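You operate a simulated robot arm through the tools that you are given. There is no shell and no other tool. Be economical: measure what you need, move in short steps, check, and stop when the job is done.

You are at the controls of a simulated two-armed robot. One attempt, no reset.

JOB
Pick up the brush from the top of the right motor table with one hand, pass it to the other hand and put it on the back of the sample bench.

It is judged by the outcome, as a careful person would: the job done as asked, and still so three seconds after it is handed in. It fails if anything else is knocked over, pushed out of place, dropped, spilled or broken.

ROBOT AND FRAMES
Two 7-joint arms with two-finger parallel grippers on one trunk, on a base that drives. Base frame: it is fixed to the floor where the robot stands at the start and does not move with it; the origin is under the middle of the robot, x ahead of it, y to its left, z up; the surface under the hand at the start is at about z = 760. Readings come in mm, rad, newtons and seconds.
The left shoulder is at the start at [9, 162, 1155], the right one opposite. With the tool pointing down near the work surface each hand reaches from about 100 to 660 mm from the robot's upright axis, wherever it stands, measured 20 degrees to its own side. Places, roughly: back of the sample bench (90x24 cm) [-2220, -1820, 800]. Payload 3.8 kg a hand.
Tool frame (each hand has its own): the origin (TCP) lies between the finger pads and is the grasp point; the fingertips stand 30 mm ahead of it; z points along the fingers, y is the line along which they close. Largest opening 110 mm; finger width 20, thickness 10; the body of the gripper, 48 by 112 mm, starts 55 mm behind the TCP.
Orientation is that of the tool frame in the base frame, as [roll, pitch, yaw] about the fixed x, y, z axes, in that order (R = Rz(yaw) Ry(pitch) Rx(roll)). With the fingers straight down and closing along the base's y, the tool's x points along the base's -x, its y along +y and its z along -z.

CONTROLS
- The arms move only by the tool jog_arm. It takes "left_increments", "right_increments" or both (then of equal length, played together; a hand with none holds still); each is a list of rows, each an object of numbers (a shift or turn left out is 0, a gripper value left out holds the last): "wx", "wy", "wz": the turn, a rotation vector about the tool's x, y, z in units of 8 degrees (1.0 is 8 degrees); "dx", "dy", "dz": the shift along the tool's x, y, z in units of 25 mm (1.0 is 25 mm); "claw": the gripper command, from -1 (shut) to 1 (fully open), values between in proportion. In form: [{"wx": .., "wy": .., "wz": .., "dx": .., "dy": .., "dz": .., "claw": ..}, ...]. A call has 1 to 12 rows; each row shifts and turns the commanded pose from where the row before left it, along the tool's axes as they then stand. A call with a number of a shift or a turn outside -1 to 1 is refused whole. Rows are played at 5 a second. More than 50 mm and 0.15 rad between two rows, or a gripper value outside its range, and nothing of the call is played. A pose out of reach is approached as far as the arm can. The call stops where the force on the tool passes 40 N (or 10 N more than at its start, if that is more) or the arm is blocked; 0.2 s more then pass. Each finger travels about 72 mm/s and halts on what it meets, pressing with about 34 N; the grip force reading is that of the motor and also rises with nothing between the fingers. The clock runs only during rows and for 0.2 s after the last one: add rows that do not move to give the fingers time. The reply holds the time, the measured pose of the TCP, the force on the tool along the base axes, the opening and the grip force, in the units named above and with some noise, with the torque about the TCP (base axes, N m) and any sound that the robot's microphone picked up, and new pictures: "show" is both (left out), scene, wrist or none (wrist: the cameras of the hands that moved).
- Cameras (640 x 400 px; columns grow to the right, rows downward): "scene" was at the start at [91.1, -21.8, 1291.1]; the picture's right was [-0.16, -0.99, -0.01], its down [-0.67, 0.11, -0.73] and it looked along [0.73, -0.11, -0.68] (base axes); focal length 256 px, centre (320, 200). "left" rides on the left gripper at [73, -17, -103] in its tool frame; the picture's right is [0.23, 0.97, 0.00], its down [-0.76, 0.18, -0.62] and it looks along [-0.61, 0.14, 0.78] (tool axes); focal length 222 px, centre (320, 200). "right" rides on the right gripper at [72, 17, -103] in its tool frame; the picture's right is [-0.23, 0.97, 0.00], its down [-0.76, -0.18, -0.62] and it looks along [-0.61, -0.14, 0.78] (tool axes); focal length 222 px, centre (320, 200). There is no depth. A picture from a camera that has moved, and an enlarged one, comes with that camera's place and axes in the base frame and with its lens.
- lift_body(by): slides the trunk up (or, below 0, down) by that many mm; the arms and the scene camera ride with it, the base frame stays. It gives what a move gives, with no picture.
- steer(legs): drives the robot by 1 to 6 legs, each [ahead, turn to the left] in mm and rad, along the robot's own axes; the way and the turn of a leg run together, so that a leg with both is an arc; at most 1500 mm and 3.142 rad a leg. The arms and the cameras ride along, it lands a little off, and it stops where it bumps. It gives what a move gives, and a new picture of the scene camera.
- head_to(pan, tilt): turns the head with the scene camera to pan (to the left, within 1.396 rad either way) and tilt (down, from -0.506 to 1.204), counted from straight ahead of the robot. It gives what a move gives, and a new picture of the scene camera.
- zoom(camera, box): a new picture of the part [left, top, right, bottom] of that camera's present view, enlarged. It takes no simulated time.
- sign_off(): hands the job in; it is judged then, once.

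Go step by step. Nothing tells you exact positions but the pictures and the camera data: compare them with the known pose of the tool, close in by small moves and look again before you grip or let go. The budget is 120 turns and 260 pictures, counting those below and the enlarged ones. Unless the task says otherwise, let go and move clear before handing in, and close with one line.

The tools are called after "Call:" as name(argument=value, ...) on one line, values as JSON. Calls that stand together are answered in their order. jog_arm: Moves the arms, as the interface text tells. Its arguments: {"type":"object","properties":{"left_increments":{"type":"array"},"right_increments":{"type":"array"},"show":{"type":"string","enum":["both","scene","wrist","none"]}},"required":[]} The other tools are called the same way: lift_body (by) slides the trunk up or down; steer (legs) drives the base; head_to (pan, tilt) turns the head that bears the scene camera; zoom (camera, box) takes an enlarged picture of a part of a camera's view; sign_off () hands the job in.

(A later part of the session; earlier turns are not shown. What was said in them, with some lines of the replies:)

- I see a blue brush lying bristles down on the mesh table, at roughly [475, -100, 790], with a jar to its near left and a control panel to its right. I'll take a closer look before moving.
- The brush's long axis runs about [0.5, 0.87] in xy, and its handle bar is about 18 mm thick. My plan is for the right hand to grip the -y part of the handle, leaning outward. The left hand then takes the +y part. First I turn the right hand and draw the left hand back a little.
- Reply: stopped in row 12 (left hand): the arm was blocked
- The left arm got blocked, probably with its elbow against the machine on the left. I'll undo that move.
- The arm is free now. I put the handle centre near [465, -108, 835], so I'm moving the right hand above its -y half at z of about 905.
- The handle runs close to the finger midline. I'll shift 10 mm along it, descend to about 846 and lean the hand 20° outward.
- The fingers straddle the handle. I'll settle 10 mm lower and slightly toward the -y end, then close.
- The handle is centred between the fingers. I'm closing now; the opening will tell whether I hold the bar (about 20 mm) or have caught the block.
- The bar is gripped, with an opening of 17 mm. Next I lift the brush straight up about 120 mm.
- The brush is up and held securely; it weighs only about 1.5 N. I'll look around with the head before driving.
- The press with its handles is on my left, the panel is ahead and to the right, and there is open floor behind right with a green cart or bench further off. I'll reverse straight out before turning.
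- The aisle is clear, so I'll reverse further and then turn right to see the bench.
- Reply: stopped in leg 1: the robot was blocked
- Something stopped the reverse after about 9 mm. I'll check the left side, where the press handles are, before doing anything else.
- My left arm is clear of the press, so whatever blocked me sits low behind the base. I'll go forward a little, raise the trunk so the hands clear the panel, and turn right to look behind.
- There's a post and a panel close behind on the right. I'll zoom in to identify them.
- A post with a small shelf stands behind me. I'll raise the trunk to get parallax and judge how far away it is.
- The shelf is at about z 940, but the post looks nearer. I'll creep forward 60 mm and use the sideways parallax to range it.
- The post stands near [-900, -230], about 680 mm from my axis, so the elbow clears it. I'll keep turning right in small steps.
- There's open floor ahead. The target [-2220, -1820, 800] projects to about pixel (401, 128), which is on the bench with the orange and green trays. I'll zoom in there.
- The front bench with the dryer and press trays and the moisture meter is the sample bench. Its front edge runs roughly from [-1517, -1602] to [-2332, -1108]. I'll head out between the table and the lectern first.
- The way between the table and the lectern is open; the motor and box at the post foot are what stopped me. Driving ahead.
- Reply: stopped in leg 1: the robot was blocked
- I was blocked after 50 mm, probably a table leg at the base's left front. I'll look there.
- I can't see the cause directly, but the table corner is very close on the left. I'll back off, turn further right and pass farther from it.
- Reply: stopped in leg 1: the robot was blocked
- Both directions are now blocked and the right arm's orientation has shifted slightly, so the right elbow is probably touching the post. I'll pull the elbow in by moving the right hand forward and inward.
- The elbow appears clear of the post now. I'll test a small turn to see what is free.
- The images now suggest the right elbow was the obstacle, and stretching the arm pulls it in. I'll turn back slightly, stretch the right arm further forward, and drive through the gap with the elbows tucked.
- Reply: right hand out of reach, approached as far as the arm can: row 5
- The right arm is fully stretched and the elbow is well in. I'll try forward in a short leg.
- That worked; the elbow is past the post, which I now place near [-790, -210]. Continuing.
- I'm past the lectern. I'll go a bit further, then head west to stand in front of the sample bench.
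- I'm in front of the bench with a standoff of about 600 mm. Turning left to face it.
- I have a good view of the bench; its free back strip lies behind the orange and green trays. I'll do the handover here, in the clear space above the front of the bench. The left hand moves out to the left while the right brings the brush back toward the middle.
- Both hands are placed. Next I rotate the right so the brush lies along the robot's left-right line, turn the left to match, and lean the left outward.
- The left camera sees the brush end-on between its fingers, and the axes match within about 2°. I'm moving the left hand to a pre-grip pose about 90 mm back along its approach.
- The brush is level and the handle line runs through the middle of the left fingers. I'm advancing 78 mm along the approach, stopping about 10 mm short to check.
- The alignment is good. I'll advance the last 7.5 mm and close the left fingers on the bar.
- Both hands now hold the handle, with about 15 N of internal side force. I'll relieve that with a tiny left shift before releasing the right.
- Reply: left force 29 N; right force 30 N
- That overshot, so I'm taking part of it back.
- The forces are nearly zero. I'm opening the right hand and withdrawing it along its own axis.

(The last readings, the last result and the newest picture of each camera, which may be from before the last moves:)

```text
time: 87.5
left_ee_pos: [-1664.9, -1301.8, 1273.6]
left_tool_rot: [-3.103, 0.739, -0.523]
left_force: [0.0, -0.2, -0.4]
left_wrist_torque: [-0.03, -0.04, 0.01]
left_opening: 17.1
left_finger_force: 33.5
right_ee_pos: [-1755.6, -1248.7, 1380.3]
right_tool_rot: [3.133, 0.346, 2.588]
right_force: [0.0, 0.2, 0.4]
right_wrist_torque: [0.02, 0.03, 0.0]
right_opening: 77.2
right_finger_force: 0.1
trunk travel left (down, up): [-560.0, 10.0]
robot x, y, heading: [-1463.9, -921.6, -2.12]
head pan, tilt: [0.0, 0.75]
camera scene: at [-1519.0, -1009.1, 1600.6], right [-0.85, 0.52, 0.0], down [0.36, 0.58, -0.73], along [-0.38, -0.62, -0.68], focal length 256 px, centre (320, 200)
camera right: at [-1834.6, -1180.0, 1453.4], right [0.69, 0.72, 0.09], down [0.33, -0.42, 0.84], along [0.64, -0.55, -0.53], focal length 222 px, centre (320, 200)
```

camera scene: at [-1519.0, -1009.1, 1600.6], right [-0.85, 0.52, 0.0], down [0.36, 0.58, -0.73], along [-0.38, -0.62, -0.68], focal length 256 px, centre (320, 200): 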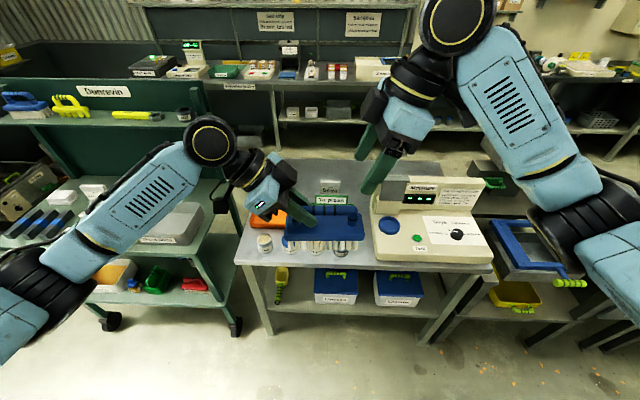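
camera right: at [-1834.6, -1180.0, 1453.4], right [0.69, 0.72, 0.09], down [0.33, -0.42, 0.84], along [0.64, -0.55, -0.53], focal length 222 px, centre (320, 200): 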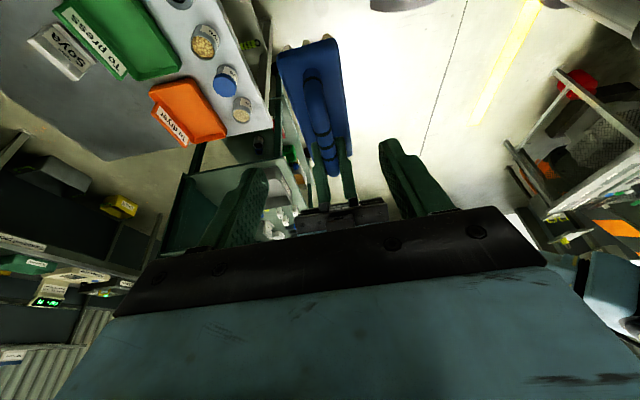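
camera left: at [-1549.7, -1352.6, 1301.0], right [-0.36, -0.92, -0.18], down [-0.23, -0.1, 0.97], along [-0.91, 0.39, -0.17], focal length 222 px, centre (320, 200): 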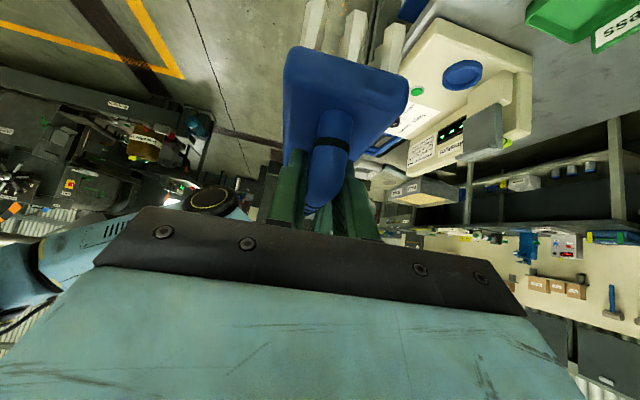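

The handover is complete: the left holds the brush level. I'll move the right hand aside and swing the left hand 90° so the brush points forward and the hand leans back toward me.

Call:
jog_arm(right_increments=[{"dx": 0.9, "dz": -0.33}, {"dx": 0.9, "dz": -0.33}, {"dx": 0.9, "dz": -0.33}, {"dx": 0.9, "dz": -0.33}, {"dx": 0.9, "dz": -0.33}, {"dx": 0.9, "dz": -0.33}, {"dx": 0.9, "dz": -0.33}, {}, {}, {}, {}, {}], left_increments=[{"wx": -0.633, "wz": -0.69}, {"wx": -0.633, "wz": -0.69}, {"wx": -0.633, "wz": -0.69}, {"wx": -0.633, "wz": -0.69}, {"wx": -0.633, "wz": -0.69}, {"wx": -0.633, "wz": -0.69}, {"wx": -0.633, "wz": -0.69}, {"wx": -0.633, "wz": -0.69}, {"wx": -0.633, "wz": -0.69}, {"wx": -0.633, "wz": -0.69}, {"wx": -0.633, "wz": -0.69}, {"wx": -0.633, "wz": -0.69}])

```text
time: 90.1
left_ee_pos: [-1666.1, -1301.0, 1272.6]
left_tool_rot: [3.138, 0.712, 1.021]
left_force: [0.2, -0.1, 0.6]
left_wrist_torque: [0.08, -0.02, 0.01]
left_opening: 17.2
left_finger_force: 33.8
right_ee_pos: [-1899.6, -1162.4, 1380.1]
right_tool_rot: [3.133, 0.346, 2.588]
right_force: [-0.7, 0.8, -0.4]
right_wrist_torque: [0.02, -0.03, 0.05]
right_opening: 77.0
right_finger_force: 0.1
trunk travel left (down, up): [-560.0, 10.0]
robot x, y, heading: [-1466.2, -919.3, -2.122]
head pan, tilt: [0.0, 0.75]
camera scene: at [-1519.7, -1008.6, 1600.6], right [-0.85, 0.52, 0.0], down [0.36, 0.58, -0.73], along [-0.38, -0.62, -0.68], focal length 256 px, centre (320, 200)
camera right: at [-1978.2, -1095.3, 1453.2], right [0.69, 0.72, 0.09], down [0.33, -0.42, 0.84], along [0.64, -0.55, -0.53], focal length 222 px, centre (320, 200)
camera left: at [-1615.2, -1188.0, 1303.4], right [0.92, -0.36, -0.15], down [0.06, -0.23, 0.97], along [-0.38, -0.9, -0.19], focal length 222 px, centre (320, 200)
```

scene: 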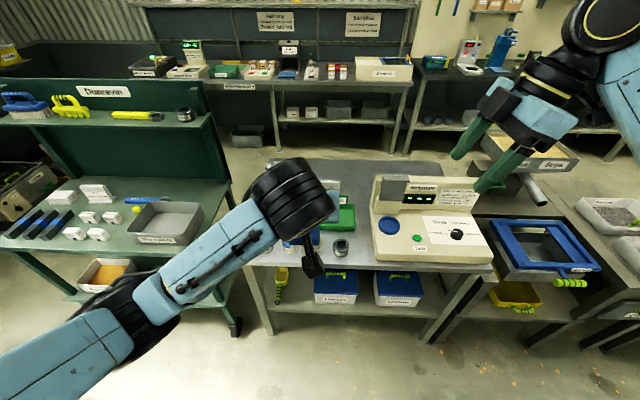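
right: 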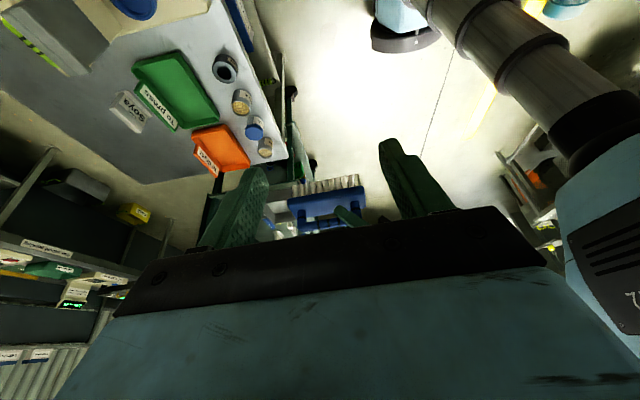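
left: 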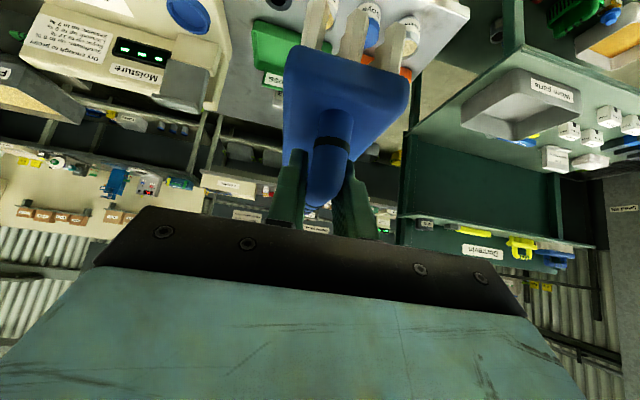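

The brush now points forward, with the hand leaning about 41° back. Next I close in on the bench in short legs with the arms still high, watching for a bump.

Call:
steer(legs=[[150, -0.02]])

Call:
steer(legs=[[70, 0]])

```text
time: 91.5
left_ee_pos: [-1753.0, -1425.2, 1272.2]
left_tool_rot: [3.138, 0.714, 1.0]
left_force: [-0.7, -0.2, -0.1]
left_wrist_torque: [0.06, -0.05, 0.01]
left_opening: 17.2
left_finger_force: 34.4
right_ee_pos: [-1984.0, -1283.6, 1380.4]
right_tool_rot: [3.131, 0.347, 2.568]
right_force: [-0.4, -0.2, 0.1]
right_wrist_torque: [0.02, -0.01, -0.01]
right_opening: 76.7
right_finger_force: 0.1
trunk travel left (down, up): [-560.0, 10.0]
robot x, y, heading: [-1546.6, -1047.3, -2.14]
head pan, tilt: [0.0, 0.75]
camera scene: at [-1601.0, -1135.8, 1600.7], right [-0.84, 0.54, 0.0], down [0.37, 0.57, -0.73], along [-0.39, -0.62, -0.68], focal length 256 px, centre (320, 200)
```

scene: 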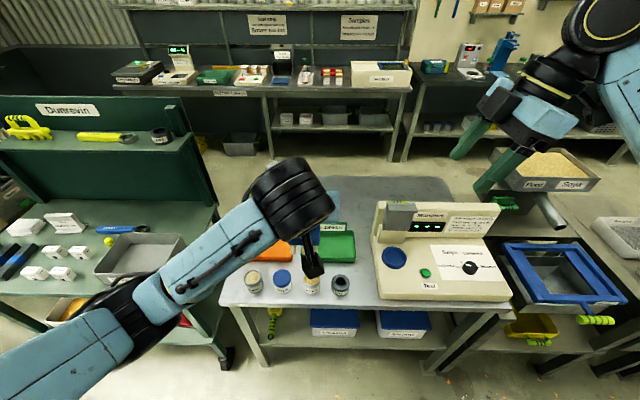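

```text
time: 92.5
left_ee_pos: [-1789.7, -1484.2, 1272.2]
left_tool_rot: [3.138, 0.712, 1.0]
left_force: [0.0, 0.0, 0.3]
left_wrist_torque: [0.02, -0.03, 0.0]
left_opening: 17.4
left_finger_force: 33.4
right_ee_pos: [-2020.1, -1342.6, 1380.0]
right_tool_rot: [3.132, 0.345, 2.569]
right_force: [0.3, -1.2, -0.9]
right_wrist_torque: [0.04, -0.02, 0.05]
right_opening: 76.9
right_finger_force: 0.1
trunk travel left (down, up): [-560.0, 10.0]
robot x, y, heading: [-1579.4, -1105.9, -2.137]
head pan, tilt: [0.0, 0.75]
camera scene: at [-1638.1, -1194.0, 1600.6], right [-0.84, 0.54, 0.0], down [0.37, 0.57, -0.73], along [-0.39, -0.62, -0.68], focal length 256 px, centre (320, 200)
```

scene: 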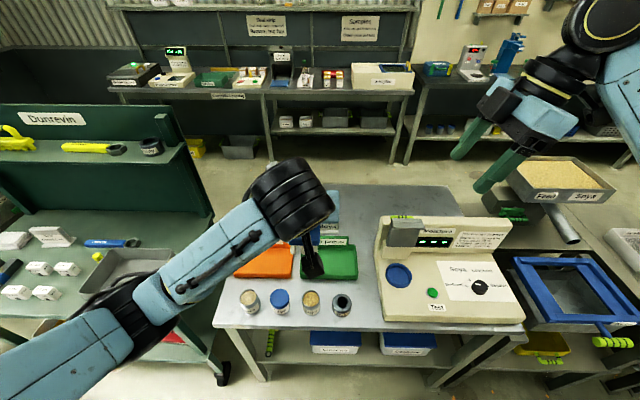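

Standoff is about 415 mm and the bench is about 670 mm deep. The back strip is clear, with a "Soya" card standing in front of it near y = -20. I'll aim the brush behind the gap between the trays, at y of about +110, and creep closer.

Call:
steer(legs=[[60, 0]])

Call:
steer(legs=[[50, 0]])

```text
time: 93.5
left_ee_pos: [-1820.3, -1531.9, 1272.0]
left_tool_rot: [3.137, 0.713, 1.001]
left_force: [-0.3, 0.3, 0.0]
left_wrist_torque: [0.04, -0.03, 0.01]
left_opening: 17.3
left_finger_force: 33.8
right_ee_pos: [-2050.8, -1390.8, 1379.4]
right_tool_rot: [3.133, 0.346, 2.57]
right_force: [-0.5, 0.5, -0.4]
right_wrist_torque: [0.02, -0.01, 0.03]
right_opening: 77.0
right_finger_force: 0.0
trunk travel left (down, up): [-560.0, 10.0]
robot x, y, heading: [-1616.5, -1155.2, -2.145]
head pan, tilt: [0.0, 0.75]
camera scene: at [-1669.3, -1242.9, 1600.6], right [-0.84, 0.54, 0.0], down [0.37, 0.57, -0.73], along [-0.39, -0.62, -0.68], focal length 256 px, centre (320, 200)
```

scene: 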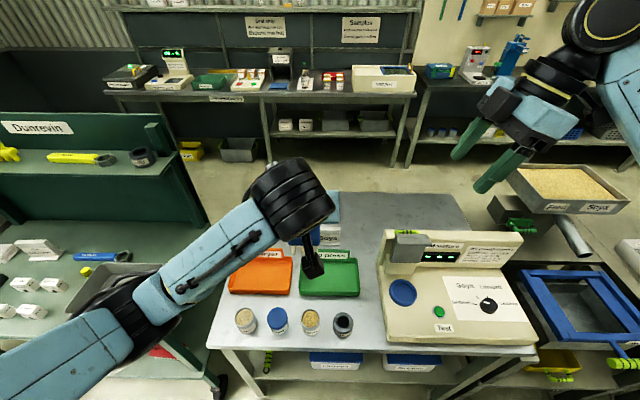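

```text
time: 94.4
left_ee_pos: [-1846.8, -1573.0, 1272.0]
left_tool_rot: [3.14, 0.712, 0.998]
left_force: [0.9, 1.6, -1.4]
left_wrist_torque: [0.06, -0.04, 0.01]
left_opening: 17.2
left_finger_force: 33.9
right_ee_pos: [-2077.2, -1431.5, 1380.8]
right_tool_rot: [3.132, 0.344, 2.568]
right_force: [-0.8, -0.4, -0.5]
right_wrist_torque: [-0.01, -0.02, 0.01]
right_opening: 77.0
right_finger_force: 0.1
trunk travel left (down, up): [-560.0, 10.0]
robot x, y, heading: [-1640.7, -1196.4, -2.139]
head pan, tilt: [0.0, 0.75]
camera scene: at [-1695.4, -1283.7, 1600.7], right [-0.84, 0.54, 0.0], down [0.37, 0.57, -0.73], along [-0.39, -0.62, -0.68], focal length 256 px, centre (320, 200)
```

scene: 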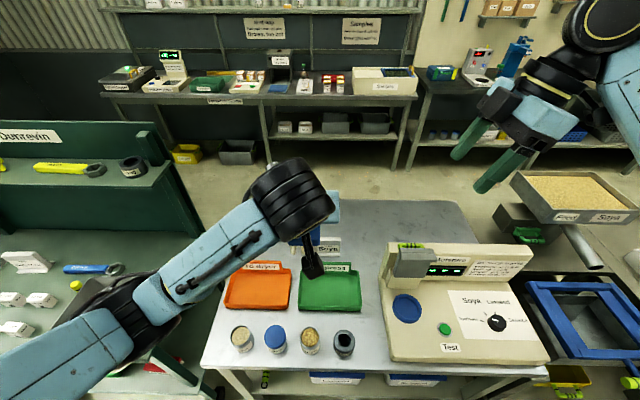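

Standoff is now about 300 mm. I'll lift the right hand up out of the way and extend the left forward and slightly left while still high.

Call:
jog_arm(left_increments=[{"dx": -0.94, "dy": 0.28, "dz": 0.81}, {"dx": -0.94, "dy": 0.28, "dz": 0.81}, {"dx": -0.94, "dy": 0.28, "dz": 0.81}, {"dx": -0.94, "dy": 0.28, "dz": 0.81}, {"dx": -0.94, "dy": 0.28, "dz": 0.81}, {"dx": -0.94, "dy": 0.28, "dz": 0.81}, {"dx": -0.94, "dy": 0.28, "dz": 0.81}, {"dx": -0.94, "dy": 0.28, "dz": 0.81}, {"dx": -0.94, "dy": 0.28, "dz": 0.81}, {"dx": -0.94, "dy": 0.28, "dz": 0.81}, {"dx": -0.94, "dy": 0.28, "dz": 0.81}, {"dx": -0.94, "dy": 0.28, "dz": 0.81}], right_increments=[{"dx": -0.33, "dz": -0.92}, {"dx": -0.33, "dz": -0.92}, {"dx": -0.33, "dz": -0.92}, {"dx": -0.33, "dz": -0.92}, {"dx": -0.33, "dz": -0.92}, {"dx": -0.33, "dz": -0.92}, {"dx": -0.33, "dz": -0.92}, {"dx": -0.33, "dz": -0.92}, {"dx": -0.33, "dz": -0.92}, {"dx": -0.33, "dz": -0.92}, {"dx": -0.33, "dz": -0.92}, {"dx": -0.33, "dz": -0.92}])

```text
time: 97.0
left_ee_pos: [-1951.8, -1888.2, 1273.2]
left_tool_rot: [3.137, 0.713, 0.997]
left_force: [0.2, -0.5, -1.2]
left_wrist_torque: [0.05, 0.01, -0.01]
left_opening: 17.0
left_finger_force: 34.2
left hand out of reach, approached as far as the arm can: row 11, 12
right_ee_pos: [-2078.9, -1433.2, 1674.5]
right_tool_rot: [3.135, 0.345, 2.569]
right_force: [0.9, -1.1, 1.3]
right_wrist_torque: [-0.01, -0.01, -0.02]
right_opening: 76.9
right_finger_force: 0.0
trunk travel left (down, up): [-560.0, 10.0]
robot x, y, heading: [-1641.0, -1197.2, -2.143]
head pan, tilt: [0.0, 0.75]
camera scene: at [-1693.9, -1284.1, 1600.7], right [-0.84, 0.54, 0.0], down [0.37, 0.57, -0.73], along [-0.39, -0.62, -0.68], focal length 256 px, centre (320, 200)
camera right: at [-2155.9, -1363.5, 1748.2], right [0.7, 0.71, 0.08], down [0.33, -0.43, 0.84], along [0.63, -0.57, -0.53], focal length 222 px, centre (320, 200)
camera left: at [-1898.2, -1776.9, 1304.6], right [0.91, -0.38, -0.15], down [0.06, -0.24, 0.97], along [-0.4, -0.89, -0.19], focal length 222 px, centre (320, 200)
```

scene: 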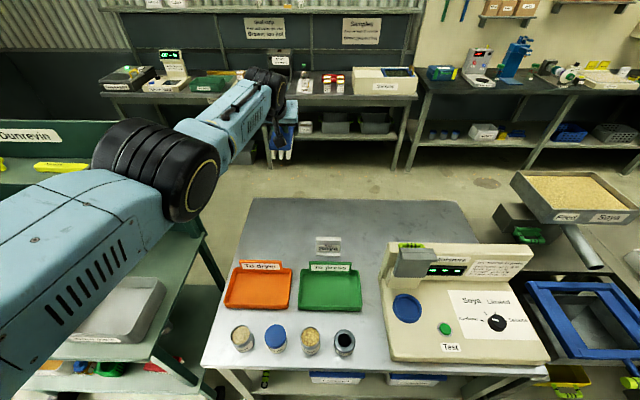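
right: 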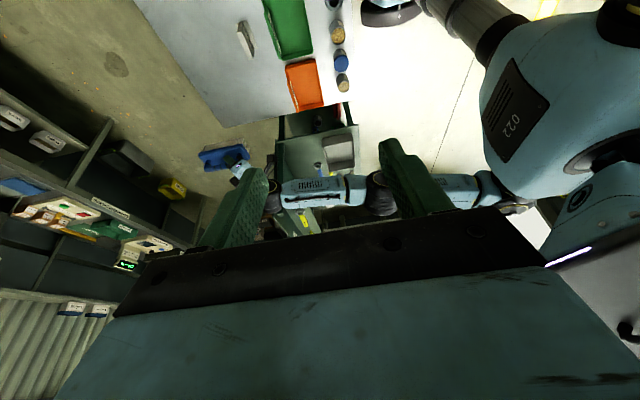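
left: 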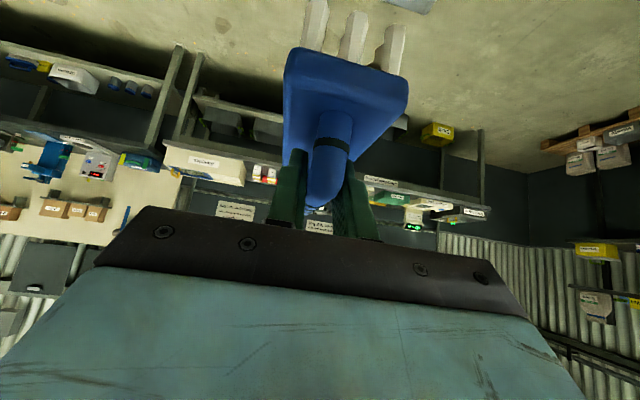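

The full bench is visible now: it spans y 334 to -600 and forward 300 to 950 from my base, so the back strip is about 715–950. The left hand is at 749 and at its reach limit. Turning the body right 0.3 rad will bring the left shoulder about 48 mm closer.

Call:
steer(legs=[[0, -0.3]])

```text
time: 98.4
left_ee_pos: [-2137.4, -1770.3, 1273.4]
left_tool_rot: [3.136, 0.712, 0.71]
left_force: [0.0, -0.1, -0.3]
left_wrist_torque: [0.03, -0.06, 0.01]
left_opening: 16.9
left_finger_force: 34.0
right_ee_pos: [-2129.3, -1298.0, 1673.4]
right_tool_rot: [3.133, 0.344, 2.28]
right_force: [0.3, 0.1, 0.9]
right_wrist_torque: [-0.05, -0.01, 0.05]
right_opening: 77.0
right_finger_force: 0.1
trunk travel left (down, up): [-560.0, 10.0]
robot x, y, heading: [-1641.0, -1197.8, -2.426]
head pan, tilt: [0.0, 0.75]
camera scene: at [-1718.5, -1264.3, 1600.6], right [-0.65, 0.76, 0.0], down [0.52, 0.45, -0.73], along [-0.55, -0.48, -0.68], focal length 256 px, centre (320, 200)
```

scene: 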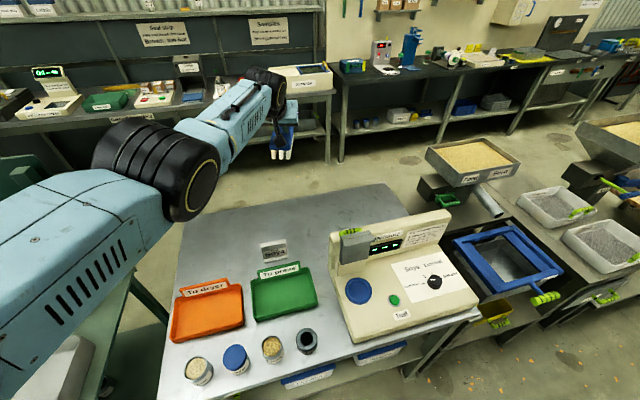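

The turn went fine. Now I'll carry the brush left to y of about 130 in bench terms and yaw it back square to the bench.

Call:
jog_arm(left_increments=[{"dx": 0.16, "dy": 0.96, "dz": -0.14}, {"dx": 0.16, "dy": 0.96, "dz": -0.14}, {"dx": 0.16, "dy": 0.96, "dz": -0.14}, {"dx": 0.16, "dy": 0.96, "dz": -0.14}, {"dx": 0.16, "dy": 0.96, "dz": -0.14}, {"dx": 0.16, "dy": 0.96, "dz": -0.14}, {"dx": 0.16, "dy": 0.96, "dz": -0.14}, {"dx": 0.16, "dy": 0.96, "dz": -0.14}, {"dx": 0.16, "dy": 0.96, "dz": -0.14}, {"dx": 0.16, "dy": 0.96, "dz": -0.14}, {"wx": -0.66, "wz": -0.77}, {"wx": -0.66, "wz": -0.77}], show="scene")

```text
time: 101.0
left_ee_pos: [-1941.1, -1918.0, 1273.4]
left_tool_rot: [3.139, 0.714, 0.993]
left_force: [-0.7, -0.5, -0.6]
left_wrist_torque: [0.02, 0.01, -0.02]
left_opening: 17.1
left_finger_force: 33.9
right_ee_pos: [-2128.7, -1297.3, 1673.6]
right_tool_rot: [3.133, 0.344, 2.278]
right_force: [0.3, 0.4, -0.3]
right_wrist_torque: [0.01, -0.03, 0.05]
right_opening: 77.0
right_finger_force: 0.1
trunk travel left (down, up): [-560.0, 10.0]
robot x, y, heading: [-1640.0, -1194.7, -2.429]
head pan, tilt: [0.0, 0.75]
camera scene: at [-1718.6, -1264.2, 1600.6], right [-0.65, 0.76, 0.0], down [0.52, 0.45, -0.73], along [-0.55, -0.48, -0.68], focal length 256 px, centre (320, 200)
```

scene: 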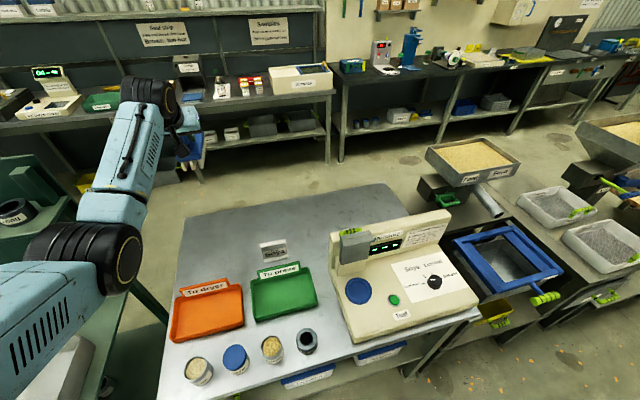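

The hand is at forward 771, y 138. I'll extend 30 mm more.

Call:
jog_arm(left_increments=[{"dx": -0.45, "dz": 0.39}, {"dx": -0.45, "dz": 0.39}, {}])

```text
time: 101.8
left_ee_pos: [-1955.1, -1943.0, 1273.5]
left_tool_rot: [3.139, 0.712, 0.994]
left_force: [0.1, -0.2, -1.6]
left_wrist_torque: [0.06, -0.02, 0.01]
left_opening: 17.1
left_finger_force: 33.7
right_ee_pos: [-2127.6, -1297.6, 1674.7]
right_tool_rot: [3.132, 0.345, 2.279]
right_force: [-0.1, 0.3, 0.6]
right_wrist_torque: [-0.02, -0.01, -0.01]
right_opening: 77.1
right_finger_force: 0.1
trunk travel left (down, up): [-560.0, 10.0]
robot x, y, heading: [-1638.9, -1192.4, -2.431]
head pan, tilt: [0.0, 0.75]
camera scene: at [-1718.0, -1264.3, 1600.6], right [-0.65, 0.76, 0.0], down [0.52, 0.45, -0.73], along [-0.55, -0.48, -0.68], focal length 256 px, centre (320, 200)
camera left: at [-1902.1, -1831.5, 1304.9], right [0.91, -0.39, -0.15], down [0.06, -0.24, 0.97], along [-0.41, -0.89, -0.19], focal length 222 px, centre (320, 200)
```

scene: 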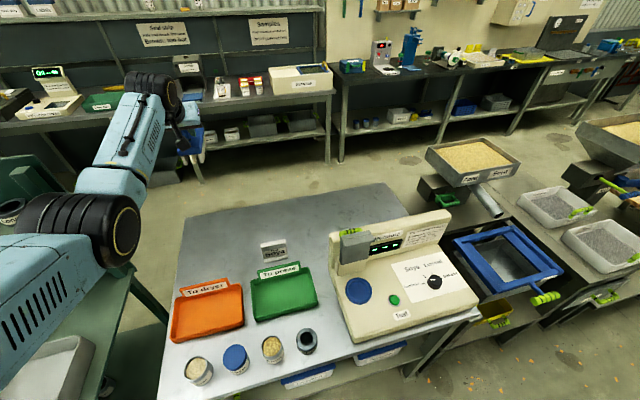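
left: 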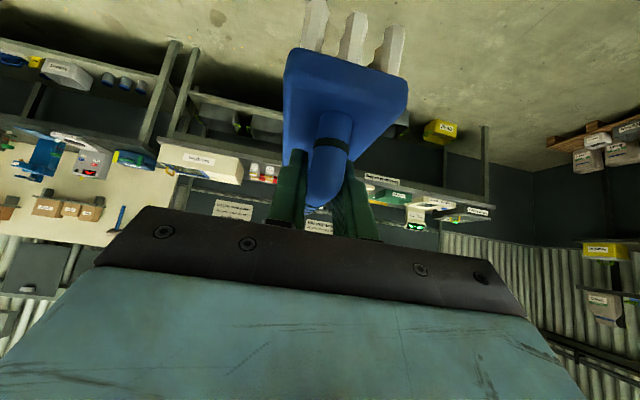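

The drop point projects onto clear surface at the back left of the bench, behind the trays. I'll lower the trunk in stages, watching the elbow over the jars.

Call:
lift_body(by=-230)

Call:
head_to(pan=0.45, tilt=0.8)

Call:
zoom(camera="right", box=[120, 0, 440, 220])

```text
time: 104.2
left_ee_pos: [-1955.8, -1943.1, 1043.6]
left_tool_rot: [3.138, 0.715, 0.992]
left_force: [-0.2, -0.2, -0.6]
left_wrist_torque: [0.03, -0.04, -0.03]
left_opening: 17.1
left_finger_force: 34.4
right_ee_pos: [-2129.5, -1297.6, 1444.6]
right_tool_rot: [3.133, 0.345, 2.279]
right_force: [0.2, 0.2, 0.4]
right_wrist_torque: [0.01, 0.02, 0.0]
right_opening: 77.2
right_finger_force: 0.1
trunk travel left (down, up): [-330.0, 240.0]
robot x, y, heading: [-1639.3, -1198.3, -2.424]
head pan, tilt: [0.0, 0.75]
```

```text
time: 105.1
left_ee_pos: [-1957.0, -1942.9, 1043.8]
left_tool_rot: [3.138, 0.714, 0.993]
left_force: [-0.6, 0.9, -1.2]
left_wrist_torque: [0.02, -0.01, -0.01]
left_opening: 17.0
left_finger_force: 34.0
right_ee_pos: [-2130.9, -1296.4, 1444.4]
right_tool_rot: [3.132, 0.344, 2.279]
right_force: [-0.1, -0.7, 0.5]
right_wrist_torque: [-0.02, 0.01, -0.04]
right_opening: 77.0
right_finger_force: 0.1
trunk travel left (down, up): [-330.0, 240.0]
robot x, y, heading: [-1638.3, -1196.9, -2.432]
head pan, tilt: [0.45, 0.799]
camera scene: at [-1687.7, -1284.3, 1366.6], right [-0.92, 0.4, 0.0], down [0.29, 0.66, -0.7], along [-0.28, -0.64, -0.72], focal length 256 px, centre (320, 200)
```

scene: 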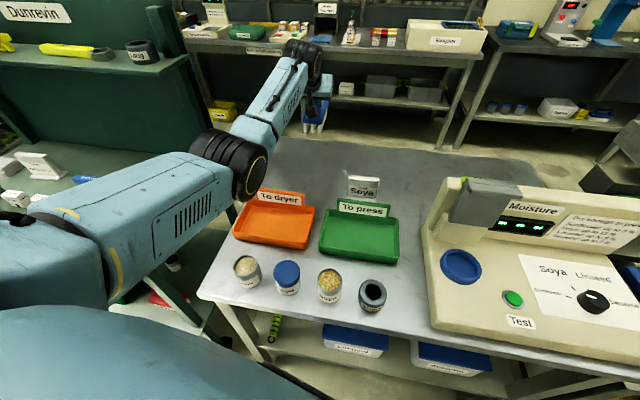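

```text
1.82 times, centred on (280, 110) of right
camera zoom: at [-2184.2, -1208.5, 1517.1], right [0.88, 0.47, 0.08], down [0.19, -0.5, 0.84], along [0.44, -0.72, -0.53], focal length 404 px, centre (393, 364)
```

zoom: 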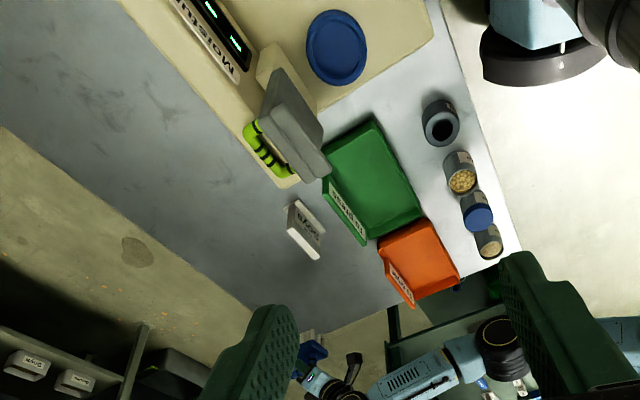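

The elbow is at about [-1694, -1636, 1115], near the Sesame jar, whose top is around 873. I'll lower the trunk only part of the way and do the rest with the arm, to keep the elbow well above the jar.

Call:
lift_body(by=-80)

Call:
jog_arm(left_increments=[{"dx": 0.58, "dz": 0.39}, {"dx": 0.4, "dz": 0.47}, {}])

Call:
zoom(camera="right", box=[200, 60, 440, 220])

```text
time: 106.3
left_ee_pos: [-1955.9, -1942.5, 964.3]
left_tool_rot: [3.14, 0.713, 0.993]
left_force: [0.6, -0.3, -0.7]
left_wrist_torque: [0.05, -0.03, -0.02]
left_opening: 17.3
left_finger_force: 33.8
right_ee_pos: [-2128.0, -1296.9, 1363.3]
right_tool_rot: [3.133, 0.347, 2.281]
right_force: [-0.5, -0.2, 0.3]
right_wrist_torque: [0.02, 0.05, -0.05]
right_opening: 76.9
right_finger_force: 0.1
trunk travel left (down, up): [-250.0, 320.0]
robot x, y, heading: [-1639.6, -1196.3, -2.427]
head pan, tilt: [0.45, 0.799]
```

```text
time: 107.1
left_ee_pos: [-1954.3, -1940.1, 930.6]
left_tool_rot: [3.139, 0.714, 0.992]
left_force: [-0.1, -0.5, -0.5]
left_wrist_torque: [0.06, -0.01, -0.01]
left_opening: 17.4
left_finger_force: 34.2
right_ee_pos: [-2129.3, -1297.3, 1364.5]
right_tool_rot: [3.132, 0.344, 2.279]
right_force: [-0.2, 0.2, 0.3]
right_wrist_torque: [0.03, 0.02, 0.0]
right_opening: 77.2
right_finger_force: 0.0
trunk travel left (down, up): [-250.0, 320.0]
robot x, y, heading: [-1642.0, -1196.4, -2.428]
head pan, tilt: [0.45, 0.799]
camera scene: at [-1687.6, -1284.2, 1286.6], right [-0.92, 0.4, 0.0], down [0.28, 0.66, -0.7], along [-0.28, -0.64, -0.72], focal length 256 px, centre (320, 200)
camera left: at [-1900.5, -1828.0, 961.9], right [0.91, -0.39, -0.15], down [0.06, -0.24, 0.97], along [-0.41, -0.89, -0.19], focal length 222 px, centre (320, 200)
```

scene: 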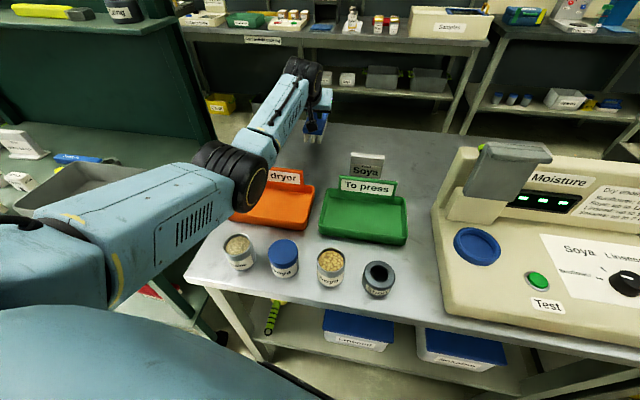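
left: 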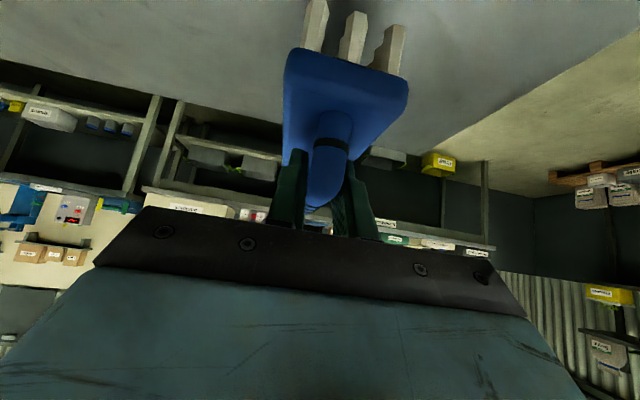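

```text
2.50 times, centred on (320, 140) of right
camera zoom: at [-2184.1, -1208.4, 1437.2], right [0.88, 0.47, 0.08], down [0.19, -0.5, 0.84], along [0.44, -0.72, -0.53], focal length 555 px, centre (320, 350)
```

zoom: 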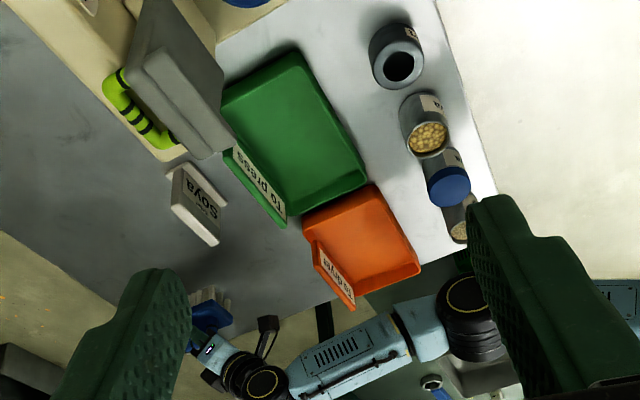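

The brush hangs over the clear back-left surface with a margin of about 40 mm to the back edge. I'm lowering with the arm: 30 mm first, then small steps.

Call:
jog_arm(left_increments=[{"dx": 0.4, "dz": 0.46}, {"dx": 0.4, "dz": 0.46}, {}], show="scene")

Call:
zoom(camera="scene", box=[180, 50, 420, 200])

```text
time: 107.9
left_ee_pos: [-1953.5, -1937.5, 900.1]
left_tool_rot: [3.139, 0.712, 0.994]
left_force: [-0.5, 0.1, -1.2]
left_wrist_torque: [0.05, -0.05, 0.03]
left_opening: 17.2
left_finger_force: 33.9
right_ee_pos: [-2129.2, -1298.0, 1364.3]
right_tool_rot: [3.132, 0.343, 2.28]
right_force: [-0.3, -0.4, 0.3]
right_wrist_torque: [-0.03, 0.02, -0.01]
right_opening: 76.9
right_finger_force: 0.0
trunk travel left (down, up): [-250.0, 320.0]
robot x, y, heading: [-1638.9, -1197.6, -2.431]
head pan, tilt: [0.45, 0.799]
camera scene: at [-1687.6, -1284.2, 1286.6], right [-0.92, 0.4, 0.0], down [0.28, 0.66, -0.7], along [-0.28, -0.64, -0.72], focal length 256 px, centre (320, 200)
```

scene: 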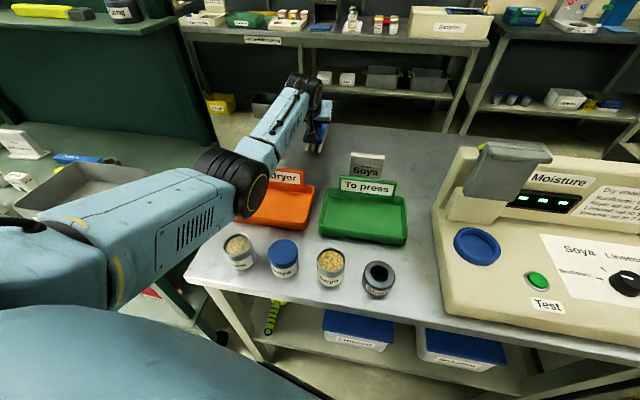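

```text
2.67 times, centred on (300, 125) of scene
camera zoom: at [-1687.6, -1284.2, 1286.6], right [-0.92, 0.4, 0.0], down [0.28, 0.66, -0.7], along [-0.28, -0.64, -0.72], focal length 682 px, centre (373, 400)
```

zoom: 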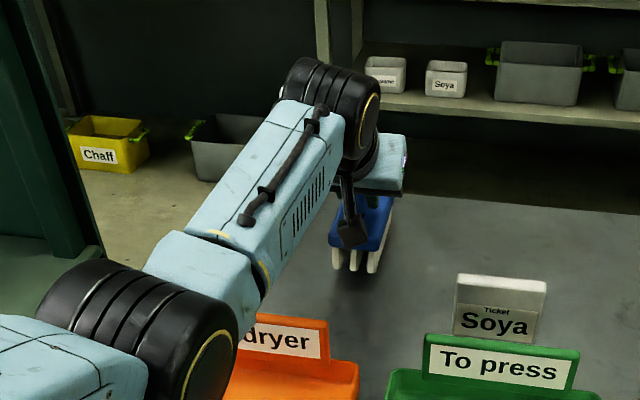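

The brush is just above the surface. I'll continue in 4 mm steps until the force shows contact.

Call:
jog_arm(left_increments=[{"dx": 0.105, "dz": 0.12}, {"dx": 0.105, "dz": 0.12}, {}], show="none")

Call:
jog_arm(left_increments=[{"dx": 0.105, "dz": 0.12}, {}], show="none")

```text
time: 108.7
left_ee_pos: [-1955.1, -1939.3, 891.8]
left_tool_rot: [3.138, 0.714, 0.994]
left_force: [-0.6, 1.0, -0.7]
left_wrist_torque: [0.02, 0.0, 0.02]
left_opening: 17.2
left_finger_force: 33.8
right_ee_pos: [-2129.1, -1296.8, 1364.2]
right_tool_rot: [3.132, 0.344, 2.278]
right_force: [-1.0, -0.2, -1.1]
right_wrist_torque: [-0.03, -0.01, 0.0]
right_opening: 77.0
right_finger_force: 0.1
trunk travel left (down, up): [-250.0, 320.0]
robot x, y, heading: [-1640.4, -1199.7, -2.432]
head pan, tilt: [0.45, 0.799]
```

```text
time: 109.3
left_ee_pos: [-1955.0, -1938.3, 889.2]
left_tool_rot: [3.139, 0.715, 0.992]
left_force: [0.7, -0.5, 0.4]
left_wrist_torque: [-0.16, 0.11, 0.04]
left_opening: 17.3
left_finger_force: 34.1
right_ee_pos: [-2129.1, -1297.9, 1362.4]
right_tool_rot: [3.133, 0.344, 2.279]
right_force: [0.5, 0.2, 0.3]
right_wrist_torque: [-0.03, -0.02, -0.02]
right_opening: 76.9
right_finger_force: 0.1
trunk travel left (down, up): [-250.0, 320.0]
robot x, y, heading: [-1639.6, -1197.0, -2.43]
head pan, tilt: [0.45, 0.799]
```

First contact is showing; one more small step.

Call:
jog_arm(left_increments=[{"dx": 0.08, "dz": 0.09}, {}], show="wrist")

Call:
zoom(camera="scene", box=[260, 80, 380, 180])

```text
time: 109.9
left_ee_pos: [-1954.5, -1938.9, 886.8]
left_tool_rot: [3.14, 0.72, 0.993]
left_force: [1.2, -0.1, 7.0]
left_wrist_torque: [-0.59, 0.56, 0.01]
left_opening: 17.2
left_finger_force: 34.7
right_ee_pos: [-2129.3, -1295.9, 1364.4]
right_tool_rot: [3.134, 0.347, 2.28]
right_force: [0.3, 0.2, 0.9]
right_wrist_torque: [0.0, 0.02, 0.0]
right_opening: 77.0
right_finger_force: 0.0
trunk travel left (down, up): [-250.0, 320.0]
robot x, y, heading: [-1640.5, -1195.9, -2.426]
head pan, tilt: [0.45, 0.799]
camera left: at [-1900.2, -1828.1, 918.6], right [0.91, -0.39, -0.15], down [0.06, -0.23, 0.97], along [-0.41, -0.89, -0.19], focal length 222 px, centre (320, 200)
```

left: 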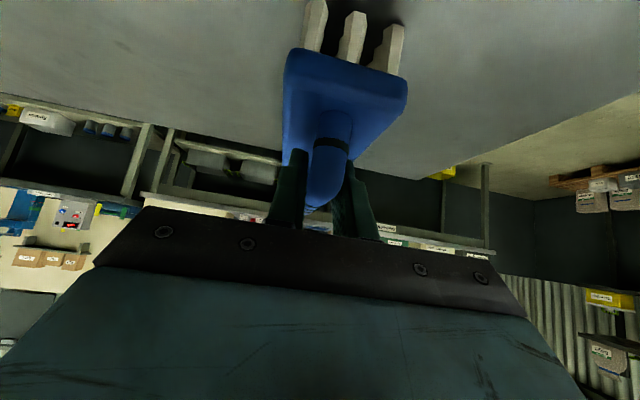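

```text
4.00 times, centred on (320, 130) of scene
camera zoom: at [-1687.0, -1283.3, 1286.8], right [-0.92, 0.4, 0.0], down [0.28, 0.66, -0.7], along [-0.28, -0.64, -0.72], focal length 1023 px, centre (320, 480)
```

zoom: 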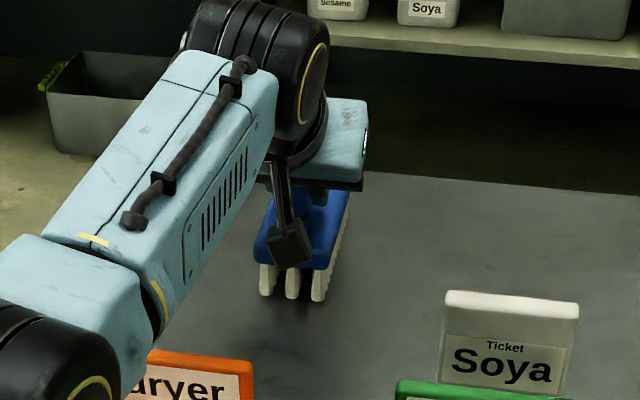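

The far bristles are touching while the near end is slightly high, about 1.5°. I'll tilt the hand by that much so the brush sits flat before release.

Call:
jog_arm(left_increments=[{"wy": -0.17}, {"dx": 0.05, "dz": 0.05}, {}], show="none")

```text
time: 110.7
left_ee_pos: [-1953.5, -1939.4, 885.1]
left_tool_rot: [3.137, 0.741, 0.995]
left_force: [2.8, 0.8, 10.6]
left_wrist_torque: [0.52, -0.22, -0.11]
left_opening: 17.1
left_finger_force: 33.6
right_ee_pos: [-2128.1, -1294.8, 1364.1]
right_tool_rot: [3.134, 0.345, 2.28]
right_force: [-0.7, 0.0, -0.3]
right_wrist_torque: [0.02, -0.01, 0.0]
right_opening: 77.1
right_finger_force: 0.0
trunk travel left (down, up): [-250.0, 320.0]
robot x, y, heading: [-1638.3, -1195.0, -2.429]
head pan, tilt: [0.45, 0.799]
```

The brush is seated on its bristles. I'm opening the left hand and backing off along the tool axis.

Call:
jog_arm(left_increments=[{"claw": 0.1}, {}, {}, {}, {}, {"dz": -0.4}, {"dz": -0.8}, {"dz": -1}, {"dz": -1}, {"dz": -1}, {}])

Call:
zoom(camera="scene", box=[220, 60, 420, 200])

```text
time: 113.1
left_ee_pos: [-1913.9, -1879.8, 960.7]
left_tool_rot: [3.137, 0.737, 0.993]
left_force: [0.5, -0.8, -0.9]
left_wrist_torque: [0.03, -0.01, 0.03]
left_opening: 60.8
left_finger_force: 0.1
right_ee_pos: [-2130.3, -1296.4, 1364.6]
right_tool_rot: [3.134, 0.344, 2.279]
right_force: [0.2, -0.8, -1.0]
right_wrist_torque: [-0.02, -0.01, 0.03]
right_opening: 76.8
right_finger_force: 0.1
trunk travel left (down, up): [-250.0, 320.0]
robot x, y, heading: [-1639.9, -1191.7, -2.429]
head pan, tilt: [0.45, 0.799]
camera scene: at [-1687.6, -1284.3, 1286.6], right [-0.92, 0.4, 0.0], down [0.28, 0.66, -0.7], along [-0.28, -0.64, -0.72], focal length 256 px, centre (320, 200)
camera left: at [-1861.0, -1767.6, 989.1], right [0.91, -0.39, -0.15], down [0.07, -0.22, 0.97], along [-0.41, -0.89, -0.17], focal length 222 px, centre (320, 200)
```

scene: 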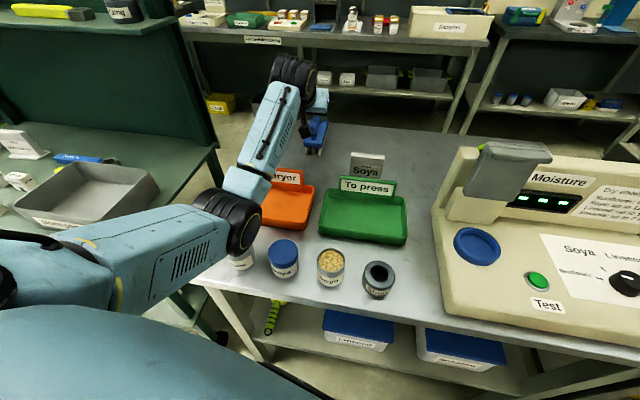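
left: 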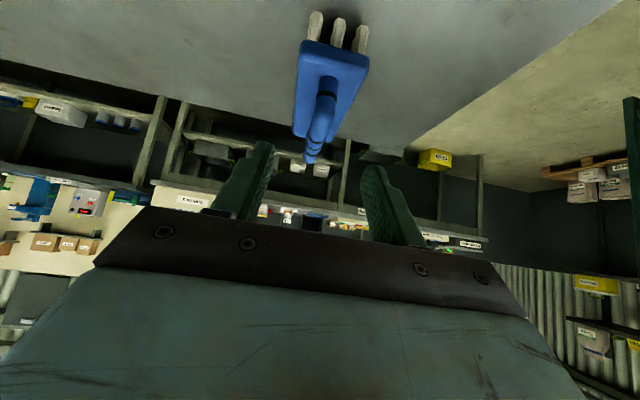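

```text
2.86 times, centred on (320, 130) of scene
camera zoom: at [-1687.6, -1284.3, 1286.6], right [-0.92, 0.4, 0.0], down [0.28, 0.66, -0.7], along [-0.28, -0.64, -0.72], focal length 731 px, centre (320, 400)
```

zoom: 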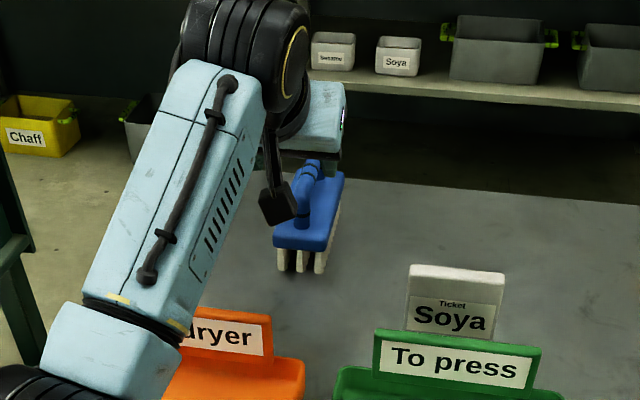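

The brush stands on its bristles by itself. I'll raise the trunk to lift both arms clear and take a final look.

Call:
lift_body(by=250)

Call:
jog_arm(left_increments=[{"dx": 0.7, "dz": -0.6}, {"dx": 0.7, "dz": -0.6}, {"dx": 0.7, "dz": -0.6}, {"dx": 0.7, "dz": -0.6}, {"dx": 0.7, "dz": -0.6}, {"dx": 0.7, "dz": -0.6}, {}], show="scene")

Call:
zoom(camera="scene", box=[160, 120, 420, 340])

```text
time: 115.7
left_ee_pos: [-1914.5, -1879.6, 1210.5]
left_tool_rot: [3.137, 0.738, 0.994]
left_force: [-0.2, 0.2, 0.2]
left_wrist_torque: [-0.02, 0.0, -0.03]
left_opening: 60.6
left_finger_force: 0.1
right_ee_pos: [-2129.6, -1296.9, 1614.0]
right_tool_rot: [3.132, 0.343, 2.279]
right_force: [-0.6, -0.4, 0.8]
right_wrist_torque: [0.02, 0.0, 0.03]
right_opening: 77.0
right_finger_force: 0.2
trunk travel left (down, up): [-500.0, 70.0]
robot x, y, heading: [-1639.7, -1197.4, -2.425]
head pan, tilt: [0.45, 0.799]
```

```text
time: 117.2
left_ee_pos: [-1840.8, -1764.5, 1206.5]
left_tool_rot: [3.137, 0.735, 0.993]
left_force: [-0.3, -0.9, 0.3]
left_wrist_torque: [0.02, 0.01, 0.01]
left_opening: 60.2
left_finger_force: 0.0
right_ee_pos: [-2129.0, -1296.7, 1614.9]
right_tool_rot: [3.132, 0.343, 2.279]
right_force: [0.9, -1.0, 0.2]
right_wrist_torque: [0.0, -0.04, 0.01]
right_opening: 76.9
right_finger_force: 0.1
trunk travel left (down, up): [-500.0, 70.0]
robot x, y, heading: [-1638.8, -1196.9, -2.428]
head pan, tilt: [0.45, 0.799]
camera scene: at [-1687.8, -1284.6, 1536.6], right [-0.92, 0.4, 0.0], down [0.28, 0.66, -0.7], along [-0.28, -0.64, -0.72], focal length 256 px, centre (320, 200)
```

scene: 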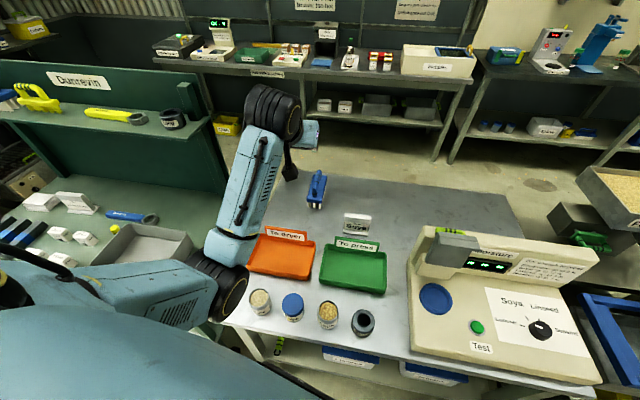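

```text
1.82 times, centred on (290, 230) of scene
camera zoom: at [-1687.8, -1284.6, 1536.6], right [-0.92, 0.4, 0.0], down [0.28, 0.66, -0.7], along [-0.28, -0.64, -0.72], focal length 465 px, centre (374, 146)
```

zoom: 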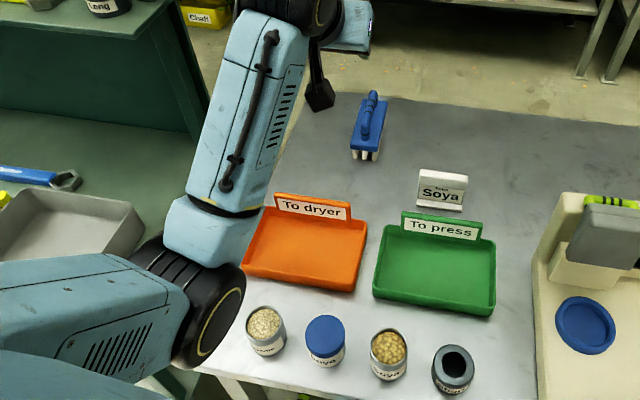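

The brush stands upright on the back strip of the sample bench, nothing around it has moved, and both hands are clear. Handing in.

Call:
sign_off()

```text
The job is handed in.
```

The right hand picked up the brush and passed it to the left, which set it upright on the back of the sample bench. Nothing on the sample bench was disturbed. On the way, the left arm pressed briefly against the press, and the base or right arm was stopped three times near the post by the motor table; I saw nothing moved there.
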